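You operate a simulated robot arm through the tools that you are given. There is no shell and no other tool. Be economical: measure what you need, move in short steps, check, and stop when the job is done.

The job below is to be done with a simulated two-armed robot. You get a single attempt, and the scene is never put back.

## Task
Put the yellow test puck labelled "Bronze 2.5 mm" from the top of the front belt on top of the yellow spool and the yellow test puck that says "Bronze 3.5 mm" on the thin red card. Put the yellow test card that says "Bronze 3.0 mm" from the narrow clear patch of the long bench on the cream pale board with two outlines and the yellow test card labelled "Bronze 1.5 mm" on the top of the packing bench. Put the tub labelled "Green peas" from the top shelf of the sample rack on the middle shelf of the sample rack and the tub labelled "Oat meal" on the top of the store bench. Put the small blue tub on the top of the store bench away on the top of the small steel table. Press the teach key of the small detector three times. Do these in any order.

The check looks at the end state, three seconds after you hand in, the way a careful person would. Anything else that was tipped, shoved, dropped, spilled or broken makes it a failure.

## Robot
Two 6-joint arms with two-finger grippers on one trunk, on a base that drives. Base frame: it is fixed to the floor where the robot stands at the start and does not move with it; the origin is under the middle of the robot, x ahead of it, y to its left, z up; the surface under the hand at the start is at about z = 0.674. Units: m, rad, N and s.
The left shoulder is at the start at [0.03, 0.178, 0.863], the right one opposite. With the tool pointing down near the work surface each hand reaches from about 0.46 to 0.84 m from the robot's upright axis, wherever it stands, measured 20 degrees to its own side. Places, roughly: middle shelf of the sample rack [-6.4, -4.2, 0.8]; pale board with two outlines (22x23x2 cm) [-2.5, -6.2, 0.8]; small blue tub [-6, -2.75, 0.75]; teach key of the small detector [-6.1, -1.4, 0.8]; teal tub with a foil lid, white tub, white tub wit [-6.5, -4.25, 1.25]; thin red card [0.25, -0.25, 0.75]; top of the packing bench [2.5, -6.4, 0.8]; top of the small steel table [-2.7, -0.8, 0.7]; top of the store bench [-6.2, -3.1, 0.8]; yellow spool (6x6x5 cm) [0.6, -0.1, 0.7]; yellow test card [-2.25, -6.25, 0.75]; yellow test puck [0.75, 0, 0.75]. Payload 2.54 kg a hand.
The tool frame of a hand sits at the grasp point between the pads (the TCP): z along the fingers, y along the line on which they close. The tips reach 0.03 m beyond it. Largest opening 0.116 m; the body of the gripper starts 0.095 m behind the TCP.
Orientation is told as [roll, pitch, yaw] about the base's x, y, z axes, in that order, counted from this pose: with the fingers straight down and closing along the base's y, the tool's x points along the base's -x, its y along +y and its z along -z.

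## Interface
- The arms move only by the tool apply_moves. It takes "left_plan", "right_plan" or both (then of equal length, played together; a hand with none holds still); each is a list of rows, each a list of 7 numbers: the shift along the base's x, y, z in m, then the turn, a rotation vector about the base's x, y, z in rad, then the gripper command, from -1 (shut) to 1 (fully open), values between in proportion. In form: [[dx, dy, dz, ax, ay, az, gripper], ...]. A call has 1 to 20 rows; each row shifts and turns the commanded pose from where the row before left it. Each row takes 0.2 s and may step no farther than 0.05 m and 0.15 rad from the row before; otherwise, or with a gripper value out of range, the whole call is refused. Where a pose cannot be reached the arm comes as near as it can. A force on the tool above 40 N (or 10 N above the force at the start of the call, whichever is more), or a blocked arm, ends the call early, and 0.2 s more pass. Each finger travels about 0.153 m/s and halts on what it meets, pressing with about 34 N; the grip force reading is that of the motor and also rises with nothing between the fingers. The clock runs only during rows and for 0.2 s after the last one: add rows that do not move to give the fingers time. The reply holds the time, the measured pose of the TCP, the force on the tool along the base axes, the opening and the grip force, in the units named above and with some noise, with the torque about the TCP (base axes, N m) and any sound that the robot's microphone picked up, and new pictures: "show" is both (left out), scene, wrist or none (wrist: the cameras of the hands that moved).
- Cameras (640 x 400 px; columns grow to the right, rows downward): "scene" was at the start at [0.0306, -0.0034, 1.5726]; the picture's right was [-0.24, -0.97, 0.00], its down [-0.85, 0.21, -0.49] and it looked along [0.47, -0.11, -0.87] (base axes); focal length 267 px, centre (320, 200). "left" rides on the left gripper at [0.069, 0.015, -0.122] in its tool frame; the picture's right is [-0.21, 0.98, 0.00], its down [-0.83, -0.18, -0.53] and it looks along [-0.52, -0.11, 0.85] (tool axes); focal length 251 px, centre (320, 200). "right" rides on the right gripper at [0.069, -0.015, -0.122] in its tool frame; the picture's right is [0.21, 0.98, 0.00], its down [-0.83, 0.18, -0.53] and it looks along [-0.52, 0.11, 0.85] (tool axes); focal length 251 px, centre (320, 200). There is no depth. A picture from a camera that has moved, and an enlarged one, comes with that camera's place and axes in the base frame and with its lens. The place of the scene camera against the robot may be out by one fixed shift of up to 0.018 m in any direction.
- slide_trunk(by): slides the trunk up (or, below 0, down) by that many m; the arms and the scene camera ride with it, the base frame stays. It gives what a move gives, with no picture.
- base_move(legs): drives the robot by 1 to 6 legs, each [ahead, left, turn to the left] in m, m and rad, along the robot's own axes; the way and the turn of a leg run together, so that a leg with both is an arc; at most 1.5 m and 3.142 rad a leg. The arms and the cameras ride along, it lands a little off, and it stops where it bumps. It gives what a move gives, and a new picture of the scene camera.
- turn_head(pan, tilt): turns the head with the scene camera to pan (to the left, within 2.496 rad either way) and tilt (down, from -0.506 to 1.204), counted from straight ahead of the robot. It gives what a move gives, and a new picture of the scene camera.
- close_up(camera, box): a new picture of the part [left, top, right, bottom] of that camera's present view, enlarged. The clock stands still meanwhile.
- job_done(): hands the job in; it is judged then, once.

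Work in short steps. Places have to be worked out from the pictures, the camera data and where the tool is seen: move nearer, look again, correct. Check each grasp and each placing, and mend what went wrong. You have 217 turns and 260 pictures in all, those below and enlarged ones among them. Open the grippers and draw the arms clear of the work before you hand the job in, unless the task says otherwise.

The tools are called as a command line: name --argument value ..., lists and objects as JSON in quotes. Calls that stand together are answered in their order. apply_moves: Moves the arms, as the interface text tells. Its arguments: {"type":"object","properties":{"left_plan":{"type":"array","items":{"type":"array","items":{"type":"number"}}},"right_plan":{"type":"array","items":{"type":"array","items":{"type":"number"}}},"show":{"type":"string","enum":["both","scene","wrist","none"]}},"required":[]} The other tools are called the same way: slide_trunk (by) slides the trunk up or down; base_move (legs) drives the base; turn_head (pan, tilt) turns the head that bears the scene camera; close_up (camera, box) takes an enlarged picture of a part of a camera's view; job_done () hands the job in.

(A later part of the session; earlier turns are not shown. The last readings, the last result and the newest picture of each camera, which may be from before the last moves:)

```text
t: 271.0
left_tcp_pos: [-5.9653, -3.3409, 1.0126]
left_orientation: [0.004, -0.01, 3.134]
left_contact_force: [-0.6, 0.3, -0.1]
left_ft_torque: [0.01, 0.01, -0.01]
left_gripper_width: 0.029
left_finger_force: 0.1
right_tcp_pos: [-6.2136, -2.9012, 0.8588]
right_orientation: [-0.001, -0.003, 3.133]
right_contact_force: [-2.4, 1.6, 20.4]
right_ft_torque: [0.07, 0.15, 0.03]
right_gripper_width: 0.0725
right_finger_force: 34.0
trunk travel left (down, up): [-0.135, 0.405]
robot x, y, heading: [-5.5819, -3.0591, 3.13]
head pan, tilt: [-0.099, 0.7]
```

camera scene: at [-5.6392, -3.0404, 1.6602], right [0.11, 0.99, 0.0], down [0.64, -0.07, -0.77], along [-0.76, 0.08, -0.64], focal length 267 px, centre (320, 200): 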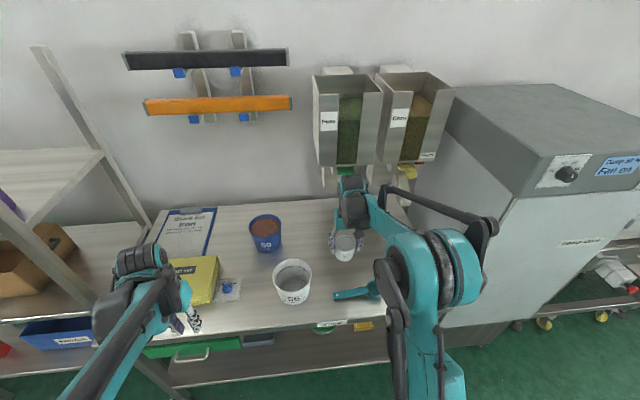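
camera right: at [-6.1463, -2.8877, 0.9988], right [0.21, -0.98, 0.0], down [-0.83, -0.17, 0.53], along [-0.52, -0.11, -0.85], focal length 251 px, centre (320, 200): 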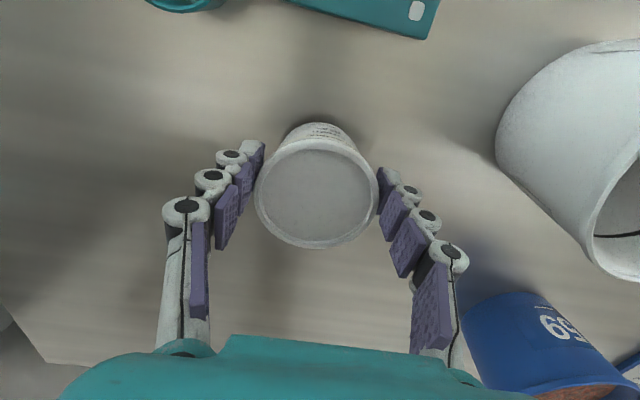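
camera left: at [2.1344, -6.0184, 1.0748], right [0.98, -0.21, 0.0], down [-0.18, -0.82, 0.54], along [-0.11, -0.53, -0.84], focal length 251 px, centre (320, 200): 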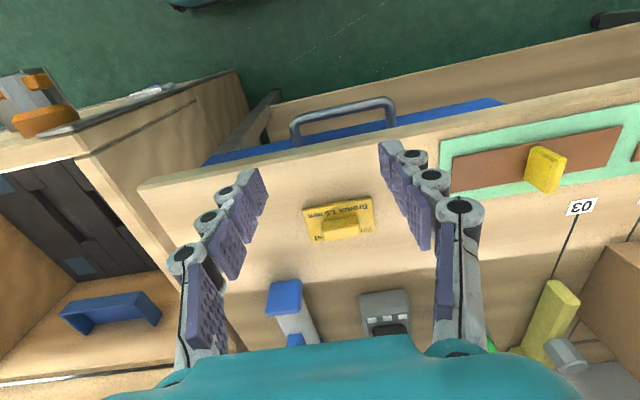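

Tub rests on the bench (contact at 0.859). I release, lift clear, back off and tilt the gripper 45° forward for a regrasp.

apply_moves --right_plan '[[0, 0, 0.002, 0, 0, 0, 0], [0, 0, 0, 0, 0, 0, 0.5], [0, 0, 0, 0, 0, 0, 0.75], [0, 0, 0.045, 0, 0, 0, 0.75], [0, 0, 0.045, 0, 0, 0, 0.75], [0.03, 0, 0.03, 0, 0, 0, 0.75], [0.03, 0, 0, 0, 0.131, 0, 0.75], [0.03, 0, 0, 0, 0.131, 0, 0.75], [0.02, 0, 0, 0, 0.131, 0, 0.75], [0, 0, 0, 0, 0.131, 0, 0.75], [0, 0, 0, 0, 0.131, 0, 0.75], [0, 0, 0, 0, 0.131, 0, 0.75], [0, 0, 0, 0, 0, 0, 0.75]]' --show "both"

```text
t: 273.8
left_tcp_pos: [-5.9677, -3.3403, 1.0131]
left_orientation: [0.003, -0.009, 3.132]
left_contact_force: [0.0, -0.3, 0.2]
left_ft_torque: [-0.02, -0.02, -0.02]
left_gripper_width: 0.029
left_finger_force: 0.1
right_tcp_pos: [-6.1041, -2.9027, 0.9808]
right_orientation: [0.008, -0.79, 3.127]
right_contact_force: [-0.4, 0.5, 0.5]
right_ft_torque: [-0.03, -0.01, 0.05]
right_gripper_width: 0.1015
right_finger_force: 0.0
trunk travel left (down, up): [-0.135, 0.405]
robot x, y, heading: [-5.5801, -3.0608, 3.136]
head pan, tilt: [-0.099, 0.7]
camera scene: at [-5.6397, -3.0405, 1.6602], right [0.11, 0.99, 0.0], down [0.64, -0.07, -0.76], along [-0.76, 0.08, -0.64], focal length 267 px, centre (320, 200)
camera right: at [-5.9698, -2.8875, 1.0184], right [0.14, -0.98, -0.15], down [-0.2, -0.17, 0.96], along [-0.97, -0.11, -0.23], focal length 251 px, centre (320, 200)
```

scene: 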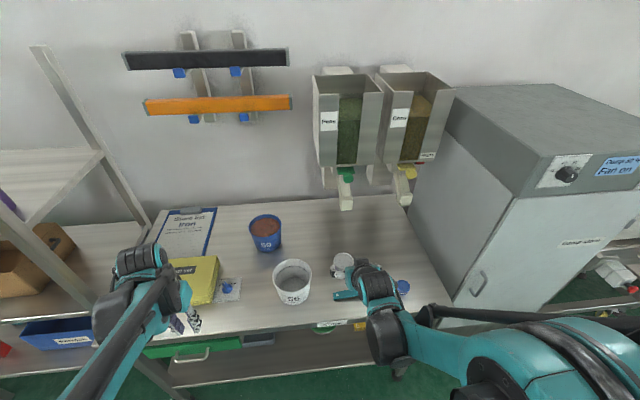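
right: 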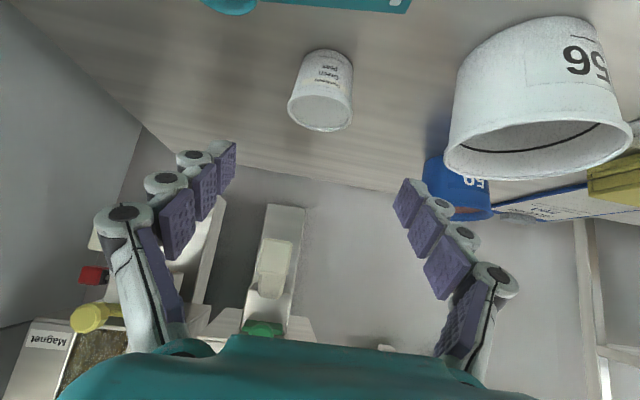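

The tilt works. I approach the tub diagonally and close on it at z≈0.845.

apply_moves --right_plan '[[0, 0, -0.028, 0, 0, 0, 0.75], [-0.03, 0, -0.03, 0, 0, 0, 0.75], [-0.03, 0, -0.03, 0, 0, 0, 0.75], [-0.028, 0, -0.028, 0, 0, 0, 0.75], [-0.02, 0, -0.018, 0, 0, 0, 0.75], [0, 0, 0, 0, 0, 0, 0.75]]' --show "both"

```text
t: 275.2
left_tcp_pos: [-5.9679, -3.34, 1.0129]
left_orientation: [0.004, -0.01, 3.132]
left_contact_force: [0.6, -0.5, 0.0]
left_ft_torque: [0.01, 0.0, 0.01]
left_gripper_width: 0.0292
left_finger_force: 0.2
right_tcp_pos: [-6.2139, -2.903, 0.8493]
right_orientation: [0.009, -0.788, 3.129]
right_contact_force: [0.8, 0.1, 0.2]
right_ft_torque: [-0.01, -0.01, 0.01]
right_gripper_width: 0.1016
right_finger_force: 0.1
trunk travel left (down, up): [-0.135, 0.405]
robot x, y, heading: [-5.5832, -3.0624, 3.131]
head pan, tilt: [-0.099, 0.7]
camera scene: at [-5.6393, -3.0406, 1.6602], right [0.11, 0.99, 0.0], down [0.64, -0.07, -0.77], along [-0.76, 0.08, -0.64], focal length 267 px, centre (320, 200)
camera right: at [-6.0786, -2.8889, 0.8869], right [0.14, -0.98, -0.15], down [-0.21, -0.17, 0.96], along [-0.97, -0.11, -0.23], focal length 251 px, centre (320, 200)
```

scene: 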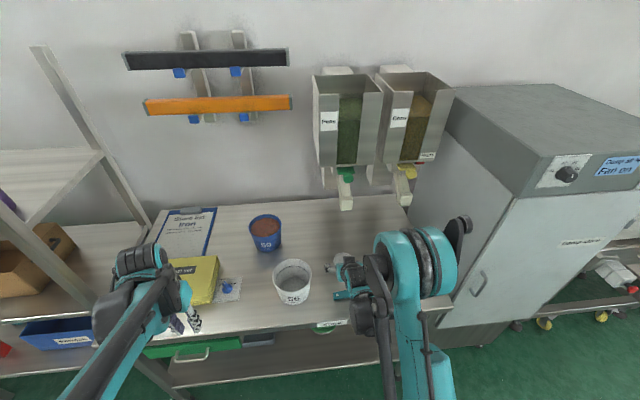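
right: 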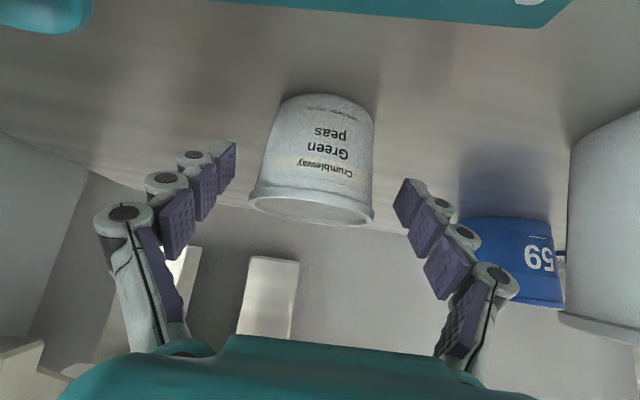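

The label reads "Green peas". The tub lies between the pads; I close.

apply_moves --right_plan '[[0, 0, 0, 0, 0, 0, 0.3], [0, 0, 0, 0, 0, 0, -0.2], [0, 0, 0, 0, 0, 0, -0.6], [0, 0, 0, 0, 0, 0, -0.6]]' --show "wrist"

```text
t: 276.2
left_tcp_pos: [-5.9678, -3.3411, 1.0129]
left_orientation: [0.004, -0.007, 3.134]
left_contact_force: [-0.4, 0.4, 0.8]
left_ft_torque: [0.0, 0.0, 0.0]
left_gripper_width: 0.0291
left_finger_force: 0.1
right_tcp_pos: [-6.2136, -2.9035, 0.8497]
right_orientation: [0.009, -0.786, 3.128]
right_contact_force: [0.5, -0.5, 0.7]
right_ft_torque: [-0.01, 0.0, 0.04]
right_gripper_width: 0.071
right_finger_force: 34.4
trunk travel left (down, up): [-0.135, 0.405]
robot x, y, heading: [-5.5798, -3.0605, 3.127]
head pan, tilt: [-0.099, 0.7]
camera right: at [-6.0787, -2.8889, 0.887], right [0.14, -0.98, -0.15], down [-0.21, -0.17, 0.96], along [-0.97, -0.11, -0.23], focal length 251 px, centre (320, 200)
```

right: 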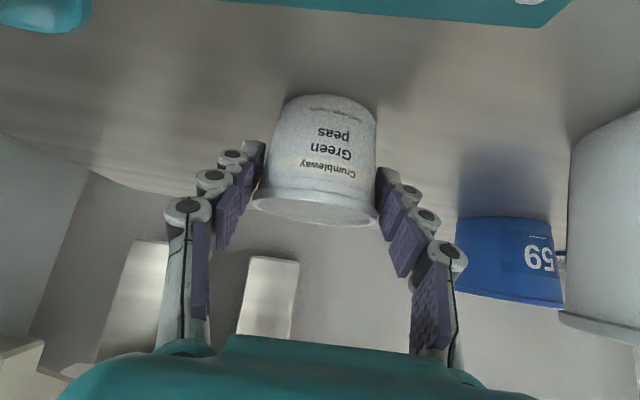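

Gripped. I lift, retract, back off, and strafe back to the rack at its right bay.

apply_moves --right_plan '[[0, 0, 0.03, 0, 0, 0, -0.6], [0, 0, 0.045, 0, 0, 0, -0.6], [0, 0, 0.045, 0, 0, 0, -0.6], [0.045, 0.01, 0, 0, 0, 0, -0.6], [0.045, 0.01, 0, 0, 0, 0, -0.6], [0.045, 0.01, 0, 0, 0, 0, -0.6], [0.045, 0, 0, 0, 0, 0, -0.6], [0.04, 0, 0, 0, 0, 0, -0.6]]' --show "wrist"

base_move --legs '[[-0.3, 0, 0], [0, 1.0, 0]]'

turn_head --pan 0 --tilt 0.65

```text
t: 278.0
left_tcp_pos: [-5.9669, -3.3415, 1.0129]
left_orientation: [0.002, -0.009, 3.131]
left_contact_force: [-0.6, 0.5, 0.3]
left_ft_torque: [0.04, 0.02, -0.02]
left_gripper_width: 0.0293
left_finger_force: 0.0
right_tcp_pos: [-5.9901, -2.8703, 0.9668]
right_orientation: [0.009, -0.789, 3.13]
right_contact_force: [1.1, 0.1, -2.7]
right_ft_torque: [0.0, -0.01, -0.01]
right_gripper_width: 0.0712
right_finger_force: 33.2
trunk travel left (down, up): [-0.135, 0.405]
robot x, y, heading: [-5.579, -3.0591, 3.134]
head pan, tilt: [-0.099, 0.7]
camera right: at [-5.8541, -2.8564, 1.0037], right [0.14, -0.98, -0.15], down [-0.21, -0.17, 0.96], along [-0.97, -0.11, -0.23], focal length 251 px, centre (320, 200)
```

right: 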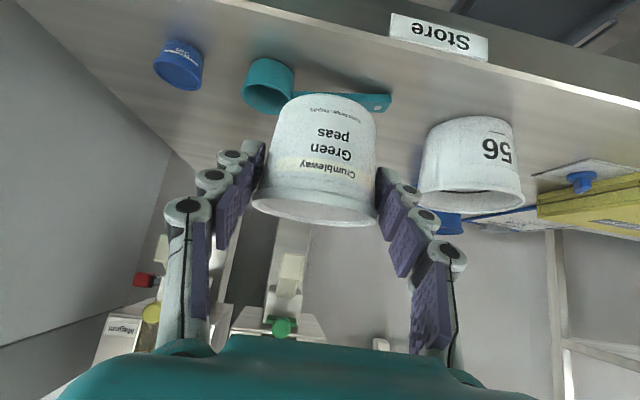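

```text
t: 285.0
left_tcp_pos: [-5.6912, -4.3604, 1.0126]
left_orientation: [0.003, -0.009, 3.115]
left_contact_force: [0.8, -0.9, 0.0]
left_ft_torque: [0.01, 0.01, 0.02]
left_gripper_width: 0.0293
left_finger_force: 0.0
right_tcp_pos: [-5.7061, -3.8892, 0.9666]
right_orientation: [0.008, -0.788, 3.112]
right_contact_force: [0.9, -0.2, -0.6]
right_ft_torque: [-0.03, -0.06, 0.03]
right_gripper_width: 0.071
right_finger_force: 33.9
trunk travel left (down, up): [-0.135, 0.405]
robot x, y, heading: [-5.2993, -4.0873, 3.108]
head pan, tilt: [-0.099, 0.7]
camera scene: at [-5.3586, -4.0659, 1.6602], right [0.13, 0.99, 0.0], down [0.64, -0.08, -0.76], along [-0.76, 0.1, -0.64], focal length 267 px, centre (320, 200)
```

scene: 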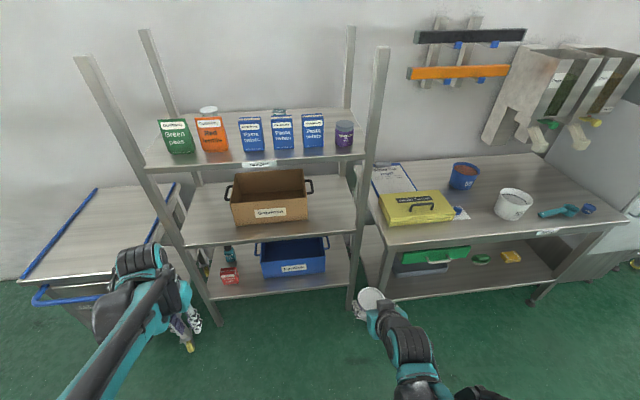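

```text
t: 285.7
left_tcp_pos: [-5.6905, -4.3595, 1.0138]
left_orientation: [0.005, -0.008, 3.116]
left_contact_force: [0.0, -0.7, -0.3]
left_ft_torque: [0.0, 0.0, -0.02]
left_gripper_width: 0.0289
left_finger_force: 0.1
right_tcp_pos: [-5.7065, -3.8891, 0.9658]
right_orientation: [0.008, -0.788, 3.109]
right_contact_force: [-1.2, 0.3, -1.9]
right_ft_torque: [0.0, -0.04, 0.02]
right_gripper_width: 0.071
right_finger_force: 33.5
trunk travel left (down, up): [-0.135, 0.405]
robot x, y, heading: [-5.2996, -4.0873, 3.117]
head pan, tilt: [0.0, 0.649]
camera scene: at [-5.3611, -4.0736, 1.6645], right [0.03, 1.0, 0.0], down [0.6, -0.02, -0.8], along [-0.8, 0.02, -0.6], focal length 267 px, centre (320, 200)
```

scene: 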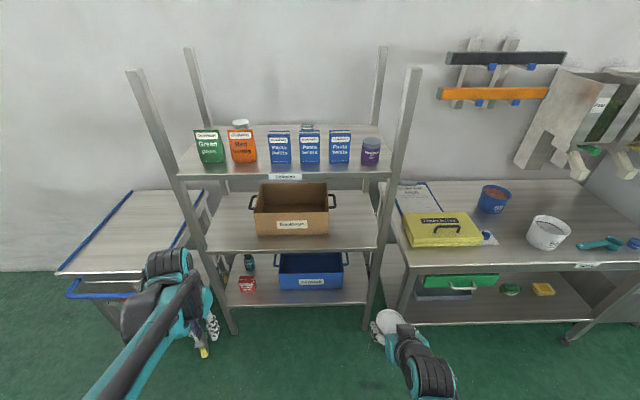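

I enlarge the middle shelf to measure the free bays.

close_up --camera "scene" --box '[180, 150, 420, 270]'

```text
2.67 times, centred on (300, 210) of scene
camera zoom: at [-5.3611, -4.0736, 1.6645], right [0.03, 1.0, 0.0], down [0.6, -0.02, -0.8], along [-0.8, 0.02, -0.6], focal length 712 px, centre (373, 173)
```

zoom: 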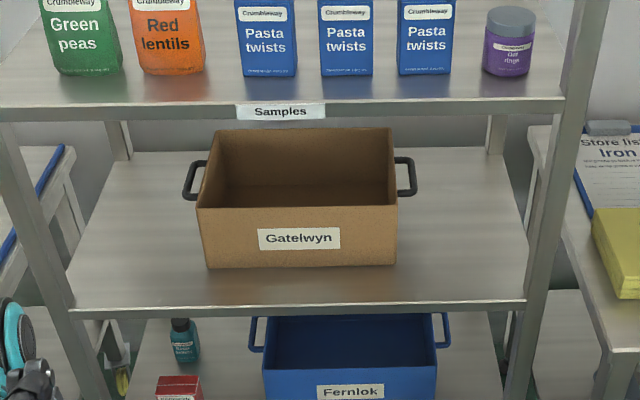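

Right bay spans y≈-3.97…-3.80 (centre -3.885), shelf z≈0.80, front edge x≈-6.155. I drive 0.3 m ahead and lower the hand a bit, then look.

base_move --legs '[[0.28, 0, 0.02]]'

apply_moves --right_plan '[[0, 0, -0.03, 0, 0, 0, -0.6], [0, 0, -0.03, 0, 0, 0, -0.6], [0, 0, 0, 0, 0, 0, -0.6]]' --show "both"

```text
t: 287.6
left_tcp_pos: [-5.9735, -4.3648, 1.0115]
left_orientation: [0.003, -0.006, 3.14]
left_contact_force: [-0.1, 0.3, 0.1]
left_ft_torque: [-0.01, 0.01, -0.01]
left_gripper_width: 0.0291
left_finger_force: 0.0
right_tcp_pos: [-6.0007, -3.8943, 0.965]
right_orientation: [0.008, -0.785, 3.135]
right_contact_force: [-1.0, 0.4, -1.4]
right_ft_torque: [0.01, -0.01, -0.04]
right_gripper_width: 0.0708
right_finger_force: 34.1
trunk travel left (down, up): [-0.135, 0.405]
robot x, y, heading: [-5.5911, -4.0841, 3.139]
head pan, tilt: [0.0, 0.649]
camera scene: at [-5.6506, -4.0709, 1.6645], right [0.0, 1.0, 0.0], down [0.61, 0.0, -0.8], along [-0.8, 0.0, -0.61], focal length 267 px, centre (320, 200)
```

scene: 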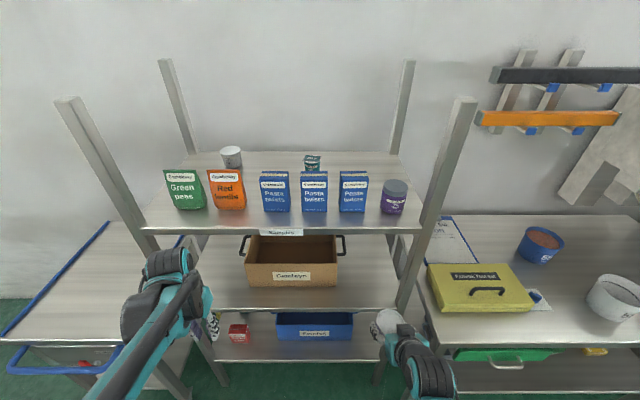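

```text
t: 288.4
left_tcp_pos: [-5.9735, -4.3649, 1.0116]
left_orientation: [0.002, -0.008, 3.141]
left_contact_force: [-0.3, 0.1, -0.8]
left_ft_torque: [-0.02, -0.01, 0.0]
left_gripper_width: 0.0289
left_finger_force: 0.0
right_tcp_pos: [-6.0046, -3.8958, 0.9472]
right_orientation: [0.009, -0.785, 3.137]
right_contact_force: [0.4, -1.4, -1.2]
right_ft_torque: [0.01, -0.06, -0.02]
right_gripper_width: 0.0704
right_finger_force: 33.7
right hand out of reach, approached as far as the arm can: row 1, 2
trunk travel left (down, up): [-0.135, 0.405]
robot x, y, heading: [-5.5903, -4.0849, 3.143]
head pan, tilt: [0.0, 0.649]
camera scene: at [-5.6493, -4.0709, 1.6645], right [0.0, 1.0, 0.0], down [0.6, 0.0, -0.8], along [-0.8, 0.0, -0.6], focal length 267 px, centre (320, 200)
camera right: at [-5.8698, -3.8795, 0.985], right [0.15, -0.98, -0.15], down [-0.21, -0.18, 0.96], along [-0.97, -0.12, -0.23], focal length 251 px, centre (320, 200)
```

scene: 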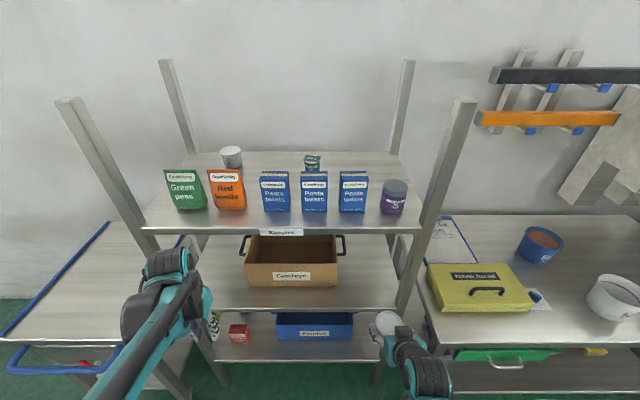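
right: 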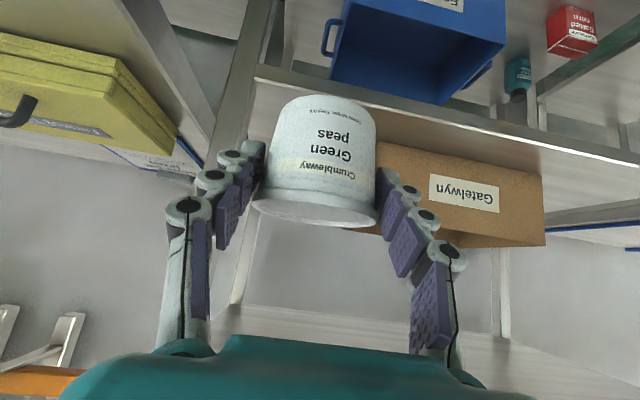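

Lowering was limited only because the arm is folded; the bay centre is y≈-3.90, so I just extend forward (z target 0.905).

apply_moves --right_plan '[[-0.03, 0, 0, 0, 0, 0, -0.6], [-0.03, 0, 0, 0, 0, 0, -0.6], [-0.03, 0, 0, 0, 0, 0, -0.6], [-0.03, 0, 0, 0, 0, 0, -0.6], [0, 0, 0, 0, 0, 0, -0.6]]' --show "both"

```text
t: 289.6
left_tcp_pos: [-5.9723, -4.3653, 1.0134]
left_orientation: [0.004, -0.01, 3.139]
left_contact_force: [0.6, -0.2, -0.3]
left_ft_torque: [0.05, 0.01, 0.03]
left_gripper_width: 0.0289
left_finger_force: 0.0
right_tcp_pos: [-6.1267, -3.8966, 0.9489]
right_orientation: [0.007, -0.786, 3.136]
right_contact_force: [0.5, 0.3, 0.0]
right_ft_torque: [-0.01, -0.03, -0.03]
right_gripper_width: 0.0707
right_finger_force: 33.6
trunk travel left (down, up): [-0.135, 0.405]
robot x, y, heading: [-5.5887, -4.0824, 3.14]
head pan, tilt: [0.0, 0.649]
camera scene: at [-5.6486, -4.0709, 1.6646], right [0.0, 1.0, 0.0], down [0.6, 0.0, -0.8], along [-0.8, 0.0, -0.6], focal length 267 px, centre (320, 200)
camera right: at [-5.9909, -3.8805, 0.9866], right [0.15, -0.98, -0.15], down [-0.2, -0.18, 0.96], along [-0.97, -0.12, -0.23], focal length 251 px, centre (320, 200)
```

scene: 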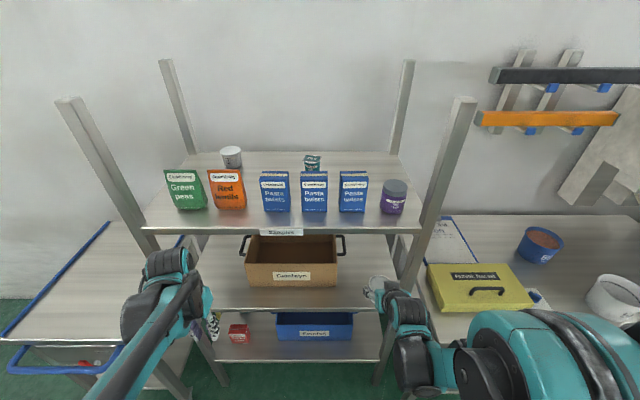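
right: 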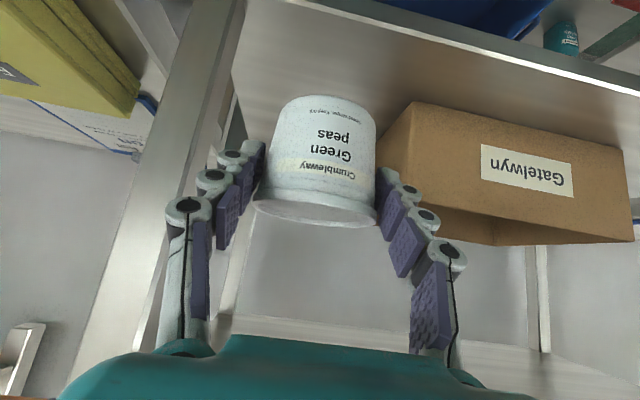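

Clearance on both sides looks like 4–5 cm. I continue forward and then lower.

apply_moves --right_plan '[[-0.03, 0, -0.01, 0, 0, 0, -0.6], [-0.03, 0, -0.01, 0, 0, 0, -0.6], [-0.03, 0, -0.01, 0, 0, 0, -0.6], [-0.012, 0, -0.015, 0, 0, 0, -0.6], [0, 0, -0.015, 0, 0, 0, -0.6], [0, 0, 0, 0, 0, 0, -0.6]]' --show "both"

```text
t: 291.1
left_tcp_pos: [-5.9731, -4.3638, 1.0118]
left_orientation: [0.004, -0.01, 3.141]
left_contact_force: [0.4, 0.1, -0.2]
left_ft_torque: [0.0, 0.0, -0.03]
left_gripper_width: 0.0289
left_finger_force: 0.1
right_tcp_pos: [-6.2266, -3.8949, 0.8852]
right_orientation: [0.008, -0.789, 3.137]
right_contact_force: [0.2, -0.8, -1.1]
right_ft_torque: [0.02, -0.03, -0.01]
right_gripper_width: 0.0709
right_finger_force: 33.8
trunk travel left (down, up): [-0.135, 0.405]
robot x, y, heading: [-5.5887, -4.0761, 3.141]
head pan, tilt: [0.0, 0.649]
camera scene: at [-5.6491, -4.0709, 1.6646], right [0.0, 1.0, 0.0], down [0.6, 0.0, -0.8], along [-0.8, 0.0, -0.6], focal length 267 px, centre (320, 200)
camera right: at [-6.0904, -3.8795, 0.922], right [0.15, -0.98, -0.15], down [-0.2, -0.18, 0.96], along [-0.97, -0.12, -0.23], focal length 251 px, centre (320, 200)
```

scene: 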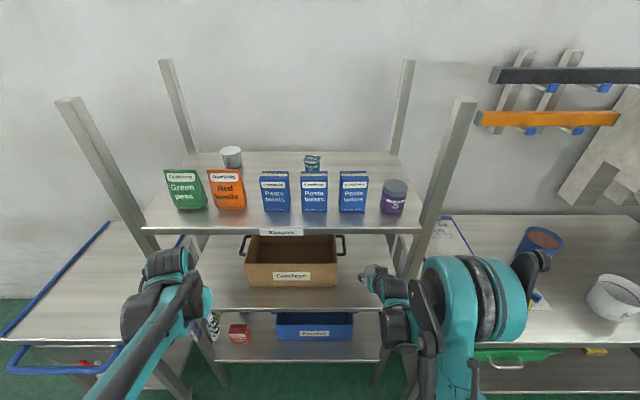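
right: 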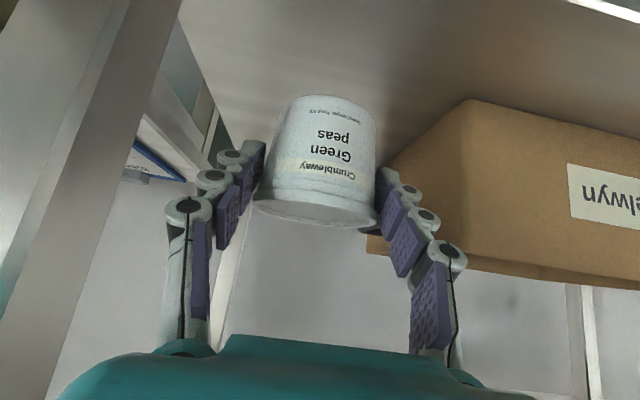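

Good. Lower to contact in small steps.

apply_moves --right_plan '[[0, 0, -0.008, 0, 0, 0, -0.6], [0, 0, -0.005, 0, 0, 0, -0.6], [0, 0, -0.003, 0, 0, 0, -0.6], [0, 0, -0.003, 0, 0, 0, -0.6], [0, 0, -0.003, 0, 0, 0, -0.6], [0, 0, -0.002, 0, 0, 0, -0.6], [0, 0, -0.002, 0, 0, 0, -0.6], [0, 0, 0, 0, 0, 0, -0.6]]' --show "wrist"

```text
t: 292.9
left_tcp_pos: [-5.9733, -4.3646, 1.0131]
left_orientation: [0.003, -0.01, 3.141]
left_contact_force: [0.3, 0.1, -0.3]
left_ft_torque: [0.0, -0.01, 0.0]
left_gripper_width: 0.029
left_finger_force: 0.0
right_tcp_pos: [-6.2266, -3.8943, 0.8608]
right_orientation: [0.009, -0.785, 3.136]
right_contact_force: [0.3, 0.6, -1.0]
right_ft_torque: [-0.01, -0.03, 0.01]
right_gripper_width: 0.0706
right_finger_force: 33.8
trunk travel left (down, up): [-0.135, 0.405]
robot x, y, heading: [-5.592, -4.0835, 3.138]
head pan, tilt: [0.0, 0.649]
camera right: at [-6.0908, -3.8794, 0.8981], right [0.15, -0.98, -0.15], down [-0.21, -0.18, 0.96], along [-0.97, -0.12, -0.23], focal length 251 px, centre (320, 200)
```

right: 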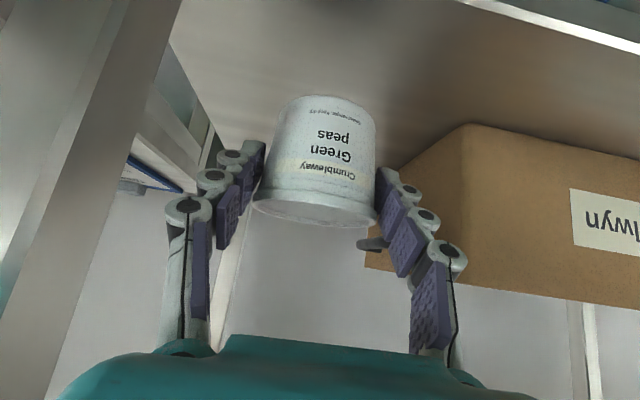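

Still free; continue 1.5–2 mm steps.

apply_moves --right_plan '[[0, 0, -0.002, 0, 0, 0, -0.6], [0, 0, -0.002, 0, 0, 0, -0.6], [0, 0, -0.002, 0, 0, 0, -0.6], [0, 0, -0.002, 0, 0, 0, -0.6], [0, 0, -0.002, 0, 0, 0, -0.6], [0, 0, -0.002, 0, 0, 0, -0.6], [0, 0, 0, 0, 0, 0, -0.6]]' --show "wrist"

```text
t: 294.4
left_tcp_pos: [-5.9725, -4.3653, 1.0144]
left_orientation: [0.003, -0.009, 3.139]
left_contact_force: [0.1, 0.0, 0.1]
left_ft_torque: [-0.01, 0.02, 0.0]
left_gripper_width: 0.0288
left_finger_force: 0.1
right_tcp_pos: [-6.2261, -3.895, 0.8473]
right_orientation: [0.009, -0.789, 3.134]
right_contact_force: [-1.1, -0.3, -1.1]
right_ft_torque: [0.02, -0.04, 0.02]
right_gripper_width: 0.0707
right_finger_force: 34.0
trunk travel left (down, up): [-0.135, 0.405]
robot x, y, heading: [-5.5867, -4.0849, 3.137]
head pan, tilt: [0.0, 0.649]
camera right: at [-6.0901, -3.8801, 0.8861], right [0.15, -0.98, -0.15], down [-0.21, -0.18, 0.96], along [-0.97, -0.12, -0.23], focal length 251 px, centre (320, 200)
```

right: 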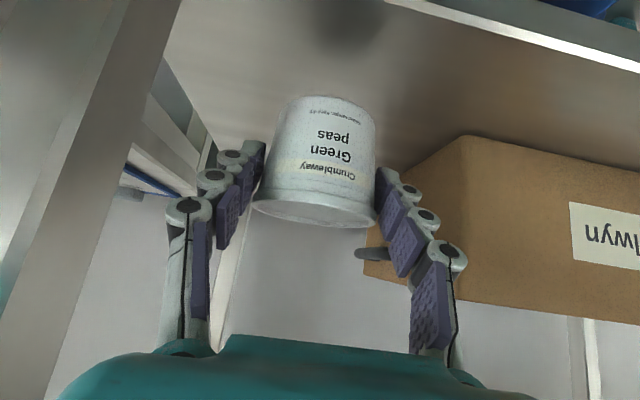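

Continue lowering; calls stop by force anyway.

apply_moves --right_plan '[[0, 0, -0.003, 0, 0, 0, -0.6], [0, 0, -0.003, 0, 0, 0, -0.6], [0, 0, -0.003, 0, 0, 0, -0.6], [0, 0, -0.003, 0, 0, 0, -0.6], [0, 0, -0.003, 0, 0, 0, -0.6], [0, 0, 0, 0, 0, 0, -0.6]]' --show "both"

```text
t: 295.9
left_tcp_pos: [-5.973, -4.3658, 1.0123]
left_orientation: [0.004, -0.01, 3.14]
left_contact_force: [1.0, -0.4, -0.3]
left_ft_torque: [-0.03, -0.01, 0.02]
left_gripper_width: 0.0288
left_finger_force: 0.1
right_tcp_pos: [-6.2259, -3.8958, 0.8356]
right_orientation: [0.007, -0.784, 3.137]
right_contact_force: [-0.1, -0.2, -1.6]
right_ft_torque: [-0.01, -0.02, -0.01]
right_gripper_width: 0.0705
right_finger_force: 33.9
trunk travel left (down, up): [-0.135, 0.405]
robot x, y, heading: [-5.5876, -4.0834, 3.138]
head pan, tilt: [0.0, 0.649]
camera scene: at [-5.6493, -4.0709, 1.6645], right [0.0, 1.0, 0.0], down [0.6, 0.0, -0.8], along [-0.8, 0.0, -0.6], focal length 267 px, centre (320, 200)
camera right: at [-6.0906, -3.8809, 0.8737], right [0.15, -0.98, -0.15], down [-0.21, -0.18, 0.96], along [-0.97, -0.12, -0.23], focal length 251 px, centre (320, 200)
```

scene: 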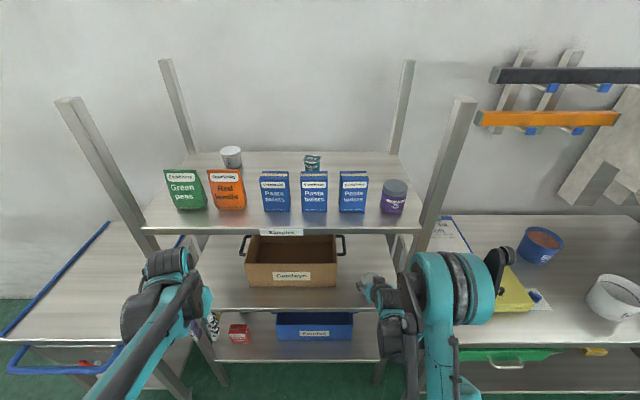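
right: 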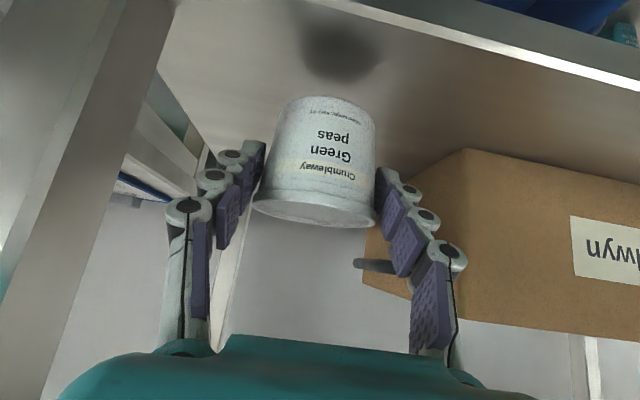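

The shelf is lower (≈0.76), so its front edge is at x≈-6.18; I move 4.5 cm deeper, then go on lowering.

apply_moves --right_plan '[[-0.025, 0.0, 0, 0, 0, 0, -0.6], [-0.022, 0.0, 0, 0, 0, 0, -0.6], [0, 0, -0.005, 0, 0, 0, -0.6], [0, 0, -0.005, 0, 0, 0, -0.6], [0, 0, 0, 0, 0, 0, -0.6]]' --show "wrist"

```text
t: 297.1
left_tcp_pos: [-5.9738, -4.3662, 1.0123]
left_orientation: [0.003, -0.009, 3.14]
left_contact_force: [0.0, 1.2, 0.4]
left_ft_torque: [-0.03, -0.01, -0.01]
left_gripper_width: 0.029
left_finger_force: 0.1
right_tcp_pos: [-6.2725, -3.8937, 0.8233]
right_orientation: [0.007, -0.786, 3.135]
right_contact_force: [-0.1, -0.2, -1.7]
right_ft_torque: [-0.04, -0.03, -0.06]
right_gripper_width: 0.0709
right_finger_force: 33.7
trunk travel left (down, up): [-0.135, 0.405]
robot x, y, heading: [-5.5884, -4.0811, 3.142]
head pan, tilt: [0.0, 0.649]
camera right: at [-6.1375, -3.8794, 0.8613], right [0.15, -0.98, -0.15], down [-0.21, -0.18, 0.96], along [-0.97, -0.12, -0.23], focal length 251 px, centre (320, 200)
```

right: 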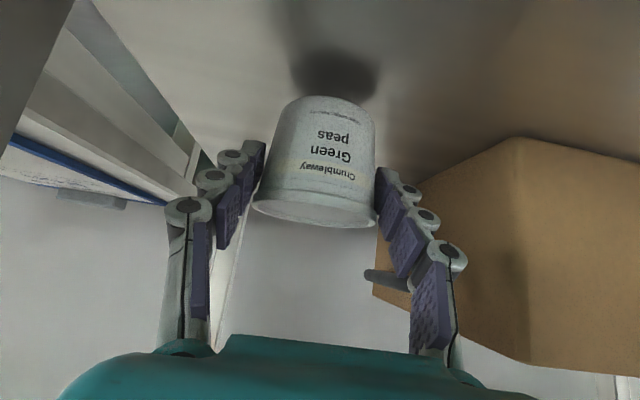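

Shadow is almost meeting the base. Lower on.

apply_moves --right_plan '[[0, 0, -0.003, 0, 0, 0, -0.6], [0, 0, -0.002, 0, 0, 0, -0.6], [0, 0, -0.002, 0, 0, 0, -0.6], [0, 0, -0.002, 0, 0, 0, -0.6], [0, 0, -0.002, 0, 0, 0, -0.6], [0, 0, -0.002, 0, 0, 0, -0.6], [0, 0, 0, 0, 0, 0, -0.6]]' --show "wrist"

```text
t: 298.6
left_tcp_pos: [-5.9737, -4.3646, 1.0132]
left_orientation: [0.005, -0.009, 3.139]
left_contact_force: [-0.2, -0.5, -0.1]
left_ft_torque: [0.0, 0.03, -0.01]
left_gripper_width: 0.0288
left_finger_force: 0.1
right_tcp_pos: [-6.2729, -3.8955, 0.8113]
right_orientation: [0.01, -0.786, 3.135]
right_contact_force: [-0.2, 0.1, -1.8]
right_ft_torque: [-0.02, -0.04, -0.02]
right_gripper_width: 0.0705
right_finger_force: 34.0
trunk travel left (down, up): [-0.135, 0.405]
robot x, y, heading: [-5.5891, -4.0848, 3.14]
head pan, tilt: [0.0, 0.649]
camera right: at [-6.1372, -3.8797, 0.8482], right [0.15, -0.98, -0.15], down [-0.21, -0.18, 0.96], along [-0.97, -0.12, -0.23], focal length 251 px, centre (320, 200)
```

right: 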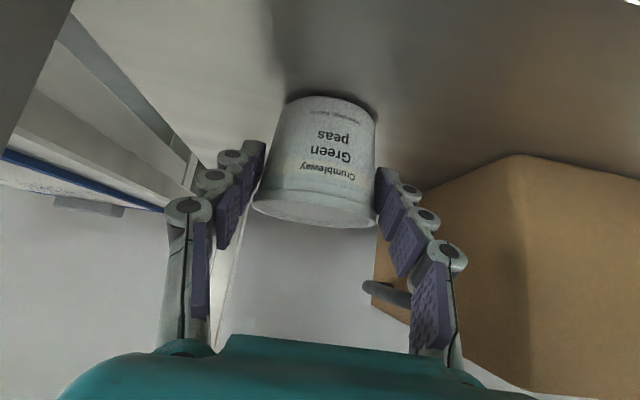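

Almost down; a few more millimetres.

apply_moves --right_plan '[[0, 0, -0.002, 0, 0, 0, -0.6], [0, 0, -0.002, 0, 0, 0, -0.6], [0, 0, -0.0015, 0, 0, 0, -0.6], [0, 0, -0.0015, 0, 0, 0, -0.6], [0, 0, 0, 0, 0, 0, -0.6]]' --show "wrist"

```text
t: 299.9
left_tcp_pos: [-5.9707, -4.3655, 1.0126]
left_orientation: [0.003, -0.011, 3.14]
left_contact_force: [-0.5, -0.7, -0.1]
left_ft_torque: [0.0, 0.01, 0.02]
left_gripper_width: 0.0291
left_finger_force: 0.0
right_tcp_pos: [-6.27, -3.8946, 0.8055]
right_orientation: [0.009, -0.788, 3.135]
right_contact_force: [-0.9, 0.1, 22.2]
right_ft_torque: [0.0, 0.37, 0.01]
right_gripper_width: 0.07
right_finger_force: 33.9
trunk travel left (down, up): [-0.135, 0.405]
robot x, y, heading: [-5.59, -4.0816, 3.137]
head pan, tilt: [0.0, 0.649]
camera right: at [-6.136, -3.8801, 0.8431], right [0.15, -0.98, -0.15], down [-0.2, -0.18, 0.96], along [-0.97, -0.12, -0.22], focal length 251 px, centre (320, 200)
```

right: 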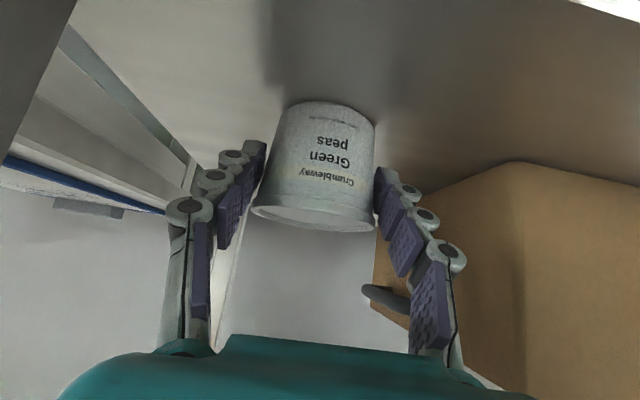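

Contact. Release (moderate opening) and retract diagonally out of the bay.

apply_moves --right_plan '[[0, 0, 0.001, 0, 0, 0, -0.3], [0, 0, 0.0005, 0, 0, 0, 0.25], [0, 0, 0, 0, 0, 0, 0.5], [0, 0, 0, 0, 0, 0, 0.5], [0.02, 0, 0.02, 0, 0, 0, 0.5], [0.03, 0, 0.03, 0, 0, 0, 0.5], [0.03, 0, 0.03, 0, 0, 0, 0.5], [0.045, 0, 0.01, 0, 0, 0, 0.5], [0.045, 0, 0, 0, 0, 0, 0.5]]' --show "both"

```text
t: 301.9
left_tcp_pos: [-5.9726, -4.3652, 1.013]
left_orientation: [0.003, -0.009, 3.14]
left_contact_force: [0.2, -1.2, 0.0]
left_ft_torque: [0.01, 0.01, -0.01]
left_gripper_width: 0.0289
left_finger_force: 0.0
right_tcp_pos: [-6.1125, -3.8914, 0.9189]
right_orientation: [0.009, -0.785, 3.137]
right_contact_force: [-0.4, -0.7, 0.4]
right_ft_torque: [0.01, -0.01, -0.01]
right_gripper_width: 0.0869
right_finger_force: 0.1
right hand out of reach, approached as far as the arm can: row 8, 9
trunk travel left (down, up): [-0.135, 0.405]
robot x, y, heading: [-5.5888, -4.0863, 3.136]
head pan, tilt: [0.0, 0.649]
camera scene: at [-5.6473, -4.0711, 1.6646], right [0.0, 1.0, 0.0], down [0.6, 0.0, -0.8], along [-0.8, 0.0, -0.6], focal length 267 px, centre (320, 200)
camera right: at [-5.9766, -3.8766, 0.9558], right [0.15, -0.98, -0.15], down [-0.21, -0.18, 0.96], along [-0.97, -0.12, -0.23], focal length 251 px, centre (320, 200)
```

scene: 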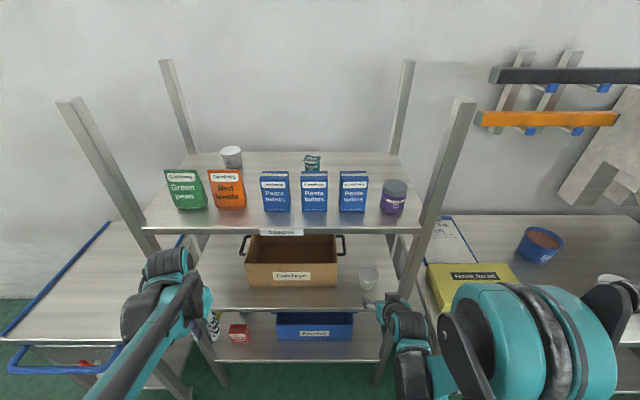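
right: 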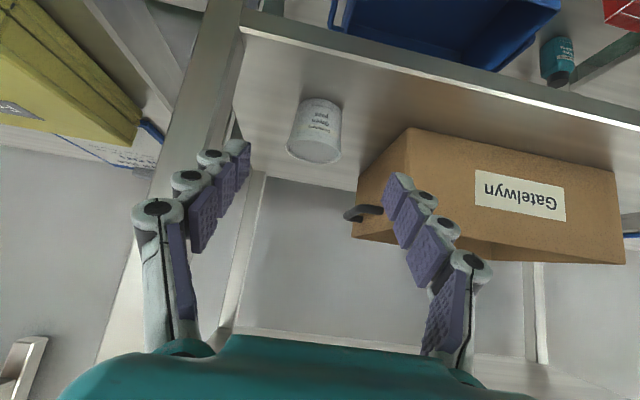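

Green peas stands on the middle shelf. Next "Oat meal": back off, untilt the right hand, raise the trunk.

base_move --legs '[[-0.3, 0, 0]]'

apply_moves --right_plan '[[0, 0, 0.02, 0, -0.131, 0, 0.7], [0, 0, 0.02, 0, -0.131, 0, 0.7], [0, 0, 0.02, 0, -0.131, 0, 0.7], [0, 0, 0.02, 0, -0.131, 0, 0.7], [0, 0, 0.02, 0, -0.131, 0, 0.7], [0, 0, 0.0, 0, -0.131, 0, 0.7], [0, 0, 0.0, 0, 0, 0, 0.7]]' --show "none"

slide_trunk --by 0.4

base_move --legs '[[0, 0.4, 0], [0.42, 0, 0]]'

```text
t: 303.9
left_tcp_pos: [-5.6756, -4.3684, 1.0136]
left_orientation: [0.005, -0.01, -3.135]
left_contact_force: [0.5, 0.2, 0.3]
left_ft_torque: [0.0, 0.06, -0.02]
left_gripper_width: 0.029
left_finger_force: 0.0
right_tcp_pos: [-5.8209, -3.8947, 0.9181]
right_orientation: [0.01, -0.786, -3.139]
right_contact_force: [0.1, 0.1, -0.3]
right_ft_torque: [0.04, 0.02, -0.02]
right_gripper_width: 0.0873
right_finger_force: 0.0
trunk travel left (down, up): [-0.135, 0.405]
robot x, y, heading: [-5.2972, -4.0812, -3.136]
head pan, tilt: [0.0, 0.649]
camera scene: at [-5.3536, -4.0709, 1.6646], right [-0.01, 1.0, 0.0], down [0.6, 0.0, -0.8], along [-0.8, 0.0, -0.6], focal length 267 px, centre (320, 200)
```

scene: 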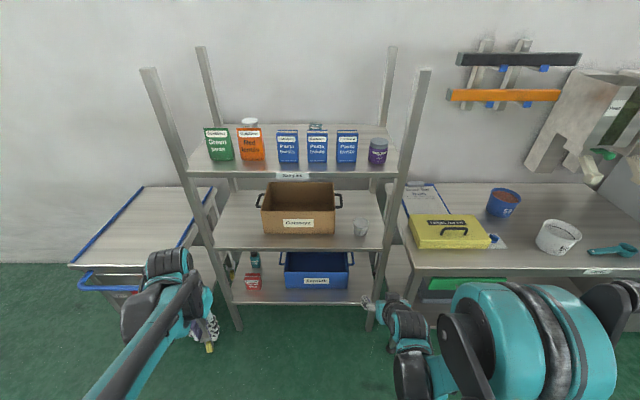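

```text
t: 305.5
left_tcp_pos: [-5.676, -4.3674, 1.0123]
left_orientation: [0.004, -0.009, -3.136]
left_contact_force: [0.1, -0.7, -0.8]
left_ft_torque: [0.03, 0.01, -0.03]
left_gripper_width: 0.0289
left_finger_force: 0.1
right_tcp_pos: [-5.8192, -3.8964, 1.0173]
right_orientation: [0.012, 0.002, -3.139]
right_contact_force: [0.3, -0.9, -0.2]
right_ft_torque: [0.0, 0.03, 0.0]
right_gripper_width: 0.0987
right_finger_force: 0.0
trunk travel left (down, up): [-0.135, 0.405]
robot x, y, heading: [-5.2941, -4.0813, -3.137]
head pan, tilt: [0.0, 0.649]
```

```text
t: 309.3
left_tcp_pos: [-5.678, -4.3681, 1.4128]
left_orientation: [0.003, -0.008, -3.134]
left_contact_force: [0.1, 0.5, -0.5]
left_ft_torque: [0.01, 0.0, 0.0]
left_gripper_width: 0.0288
left_finger_force: 0.0
right_tcp_pos: [-5.8195, -3.8956, 1.4166]
right_orientation: [0.009, 0.0, -3.14]
right_contact_force: [0.1, 0.6, 0.0]
right_ft_torque: [-0.03, 0.03, -0.03]
right_gripper_width: 0.0986
right_finger_force: 0.0
trunk travel left (down, up): [-0.535, 0.005]
robot x, y, heading: [-5.2921, -4.0852, -3.139]
head pan, tilt: [0.0, 0.649]
```

```text
t: 313.9
left_tcp_pos: [-6.0883, -4.7617, 1.4123]
left_orientation: [0.004, -0.009, 3.141]
left_contact_force: [0.1, 0.0, -0.7]
left_ft_torque: [-0.01, 0.0, -0.01]
left_gripper_width: 0.029
left_finger_force: 0.0
right_tcp_pos: [-6.2271, -4.2885, 1.419]
right_orientation: [0.011, 0.0, 3.136]
right_contact_force: [-0.4, -0.1, 0.6]
right_ft_torque: [0.02, -0.01, 0.03]
right_gripper_width: 0.0987
right_finger_force: 0.1
trunk travel left (down, up): [-0.535, 0.005]
robot x, y, heading: [-5.7057, -4.4785, 3.141]
head pan, tilt: [0.0, 0.649]
camera scene: at [-5.7631, -4.4666, 2.0646], right [0.0, 1.0, 0.0], down [0.6, 0.0, -0.8], along [-0.8, 0.0, -0.6], focal length 267 px, centre (320, 200)
```

scene: 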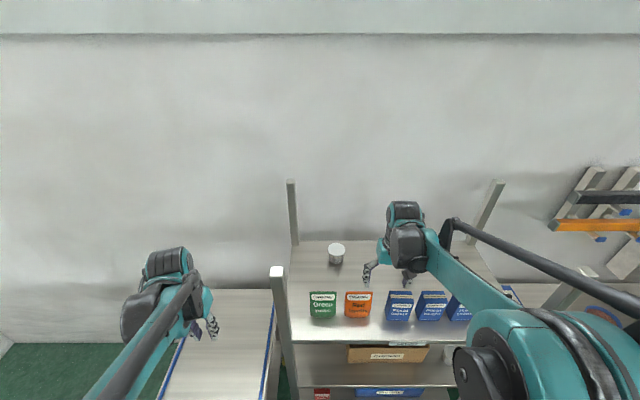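

I edge 5 cm closer and move the hand above the Oat meal tub.

base_move --legs '[[0.05, 0, 0]]'

apply_moves --right_plan '[[-0.04, -0.025, 0, -0.01, 0, 0, 0.7], [-0.04, -0.025, 0, 0, 0, 0, 0.7], [-0.04, -0.025, 0, 0, 0, 0, 0.7], [-0.04, -0.025, -0.01, 0, 0, 0, 0.7], [-0.03, -0.01, -0.02, 0, 0, 0, 0.7], [0, 0, 0, 0, 0, 0, 0.7]]' --show "wrist"

```text
t: 314.8
left_tcp_pos: [-6.1291, -4.7596, 1.4133]
left_orientation: [0.003, -0.014, -3.141]
left_contact_force: [1.4, 0.3, 0.3]
left_ft_torque: [0.02, 0.13, -0.02]
left_gripper_width: 0.029
left_finger_force: 0.1
right_tcp_pos: [-6.2685, -4.2897, 1.4203]
right_orientation: [0.011, -0.002, 3.138]
right_contact_force: [1.1, -0.4, -0.2]
right_ft_torque: [0.02, 0.11, 0.03]
right_gripper_width: 0.0987
right_finger_force: 0.2
trunk travel left (down, up): [-0.535, 0.005]
robot x, y, heading: [-5.7506, -4.4782, 3.143]
head pan, tilt: [0.0, 0.649]
camera scene: at [-5.8027, -4.4666, 2.0649], right [0.0, 1.0, 0.0], down [0.6, 0.0, -0.8], along [-0.8, 0.0, -0.6], focal length 267 px, centre (320, 200)
```

scene: 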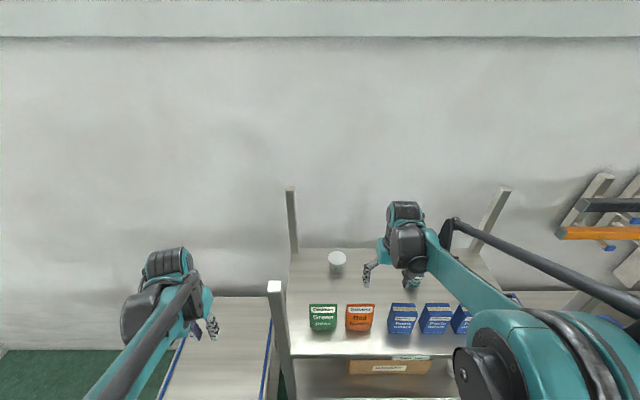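

```text
t: 316.2
left_tcp_pos: [-6.1359, -4.7604, 1.4121]
left_orientation: [0.003, -0.01, -3.139]
left_contact_force: [0.3, 0.5, 0.1]
left_ft_torque: [-0.01, -0.02, -0.01]
left_gripper_width: 0.029
left_finger_force: 0.0
right_tcp_pos: [-6.4674, -4.3983, 1.3866]
right_orientation: [0.02, 0.003, 3.137]
right_contact_force: [0.3, 0.6, 0.1]
right_ft_torque: [0.04, 0.01, -0.01]
right_gripper_width: 0.0987
right_finger_force: 0.1
trunk travel left (down, up): [-0.535, 0.005]
robot x, y, heading: [-5.7531, -4.4761, 3.141]
head pan, tilt: [0.0, 0.649]
camera right: at [-6.398, -4.3821, 1.5092], right [0.21, -0.98, 0.02], down [-0.83, -0.17, 0.54], along [-0.52, -0.13, -0.84], focal length 251 px, centre (320, 200)
```

right: 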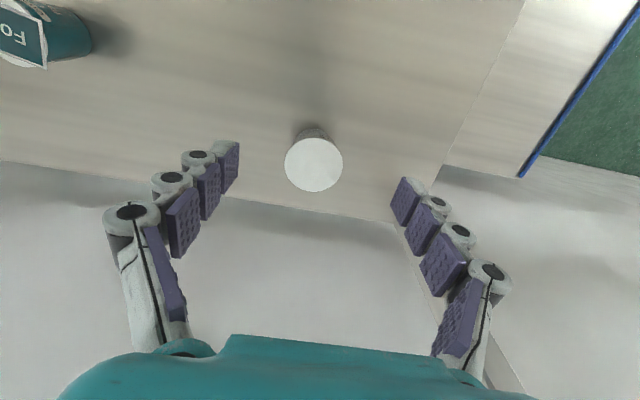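

Lid at (-6.523,-4.406). Align (also trim roll) and descend.

apply_moves --right_plan '[[-0.03, -0.004, 0, 0.02, 0, 0, 0.6], [-0.024, -0.004, -0.01, 0, 0, 0, 0.6], [0, 0, -0.04, 0, 0, 0, 0.6], [0, 0, -0.04, 0, 0, 0, 0.6], [0, 0, 0, 0, 0, 0, 0.6]]' --show "wrist"

```text
t: 317.4
left_tcp_pos: [-6.1365, -4.7614, 1.4133]
left_orientation: [0.004, -0.01, -3.143]
left_contact_force: [0.5, 0.2, -0.2]
left_ft_torque: [-0.01, 0.0, -0.01]
left_gripper_width: 0.029
left_finger_force: 0.0
right_tcp_pos: [-6.5196, -4.4083, 1.2946]
right_orientation: [0.001, 0.001, 3.137]
right_contact_force: [0.2, 0.7, 0.6]
right_ft_torque: [0.0, 0.01, 0.01]
right_gripper_width: 0.0929
right_finger_force: 0.1
trunk travel left (down, up): [-0.535, 0.005]
robot x, y, heading: [-5.7532, -4.4811, 3.14]
head pan, tilt: [0.0, 0.649]
camera right: at [-6.4512, -4.3932, 1.4178], right [0.21, -0.98, 0.0], down [-0.83, -0.18, 0.53], along [-0.52, -0.11, -0.85], focal length 251 px, centre (320, 200)
```

right: 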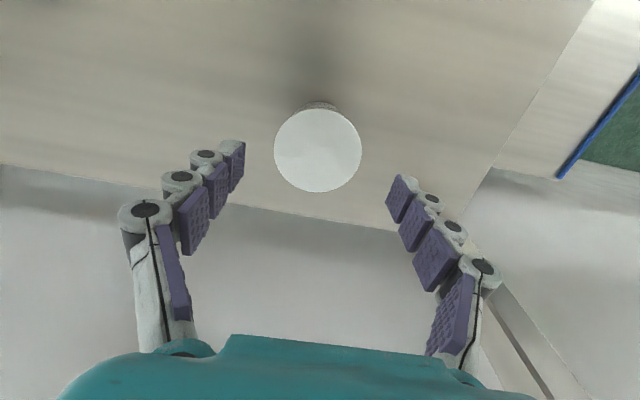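

Centred. Descend and grip, then lift.

apply_moves --right_plan '[[0, 0, -0.035, 0, 0, 0, 0.6], [0, 0, -0.035, 0, 0, 0, 0.6], [0, 0, 0, 0, 0, 0, 0.6], [0, 0, 0, 0, 0, 0, 0], [0, 0, 0, 0, 0, 0, -0.4], [0, 0, 0, 0, 0, 0, -0.6], [0, 0, 0.03, 0, 0, 0, -0.6], [0, 0, 0.045, 0, 0, 0, -0.6], [0, 0, 0.045, 0, 0, 0, -0.6], [0, 0, 0.045, 0, 0, 0, -0.6], [0, 0, 0.03, 0, 0, 0, -0.6], [0, 0, 0, 0, 0, 0, -0.6]]' --show "wrist"

```text
t: 320.0
left_tcp_pos: [-6.1384, -4.761, 1.4118]
left_orientation: [0.002, -0.006, 3.141]
left_contact_force: [0.9, -0.2, 0.2]
left_ft_torque: [-0.01, 0.0, -0.03]
left_gripper_width: 0.0288
left_finger_force: 0.0
right_tcp_pos: [-6.5189, -4.4059, 1.4237]
right_orientation: [0.0, 0.003, 3.136]
right_contact_force: [0.2, 0.1, -0.8]
right_ft_torque: [0.01, -0.05, -0.01]
right_gripper_width: 0.071
right_finger_force: 33.7
trunk travel left (down, up): [-0.535, 0.005]
robot x, y, heading: [-5.7518, -4.4791, 3.142]
head pan, tilt: [0.0, 0.649]
camera right: at [-6.4499, -4.3918, 1.5467], right [0.21, -0.98, 0.0], down [-0.83, -0.18, 0.53], along [-0.52, -0.11, -0.85], focal length 251 px, centre (320, 200)
```

right: 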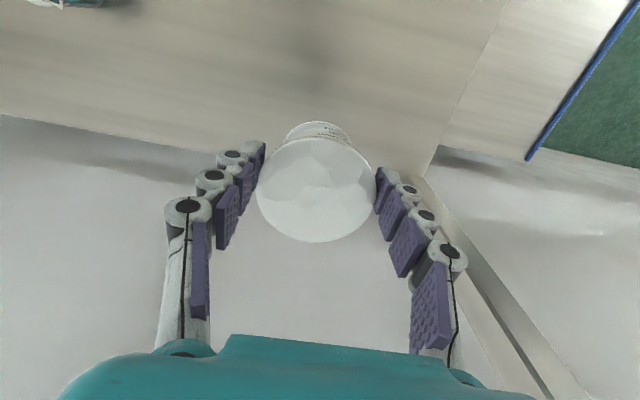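

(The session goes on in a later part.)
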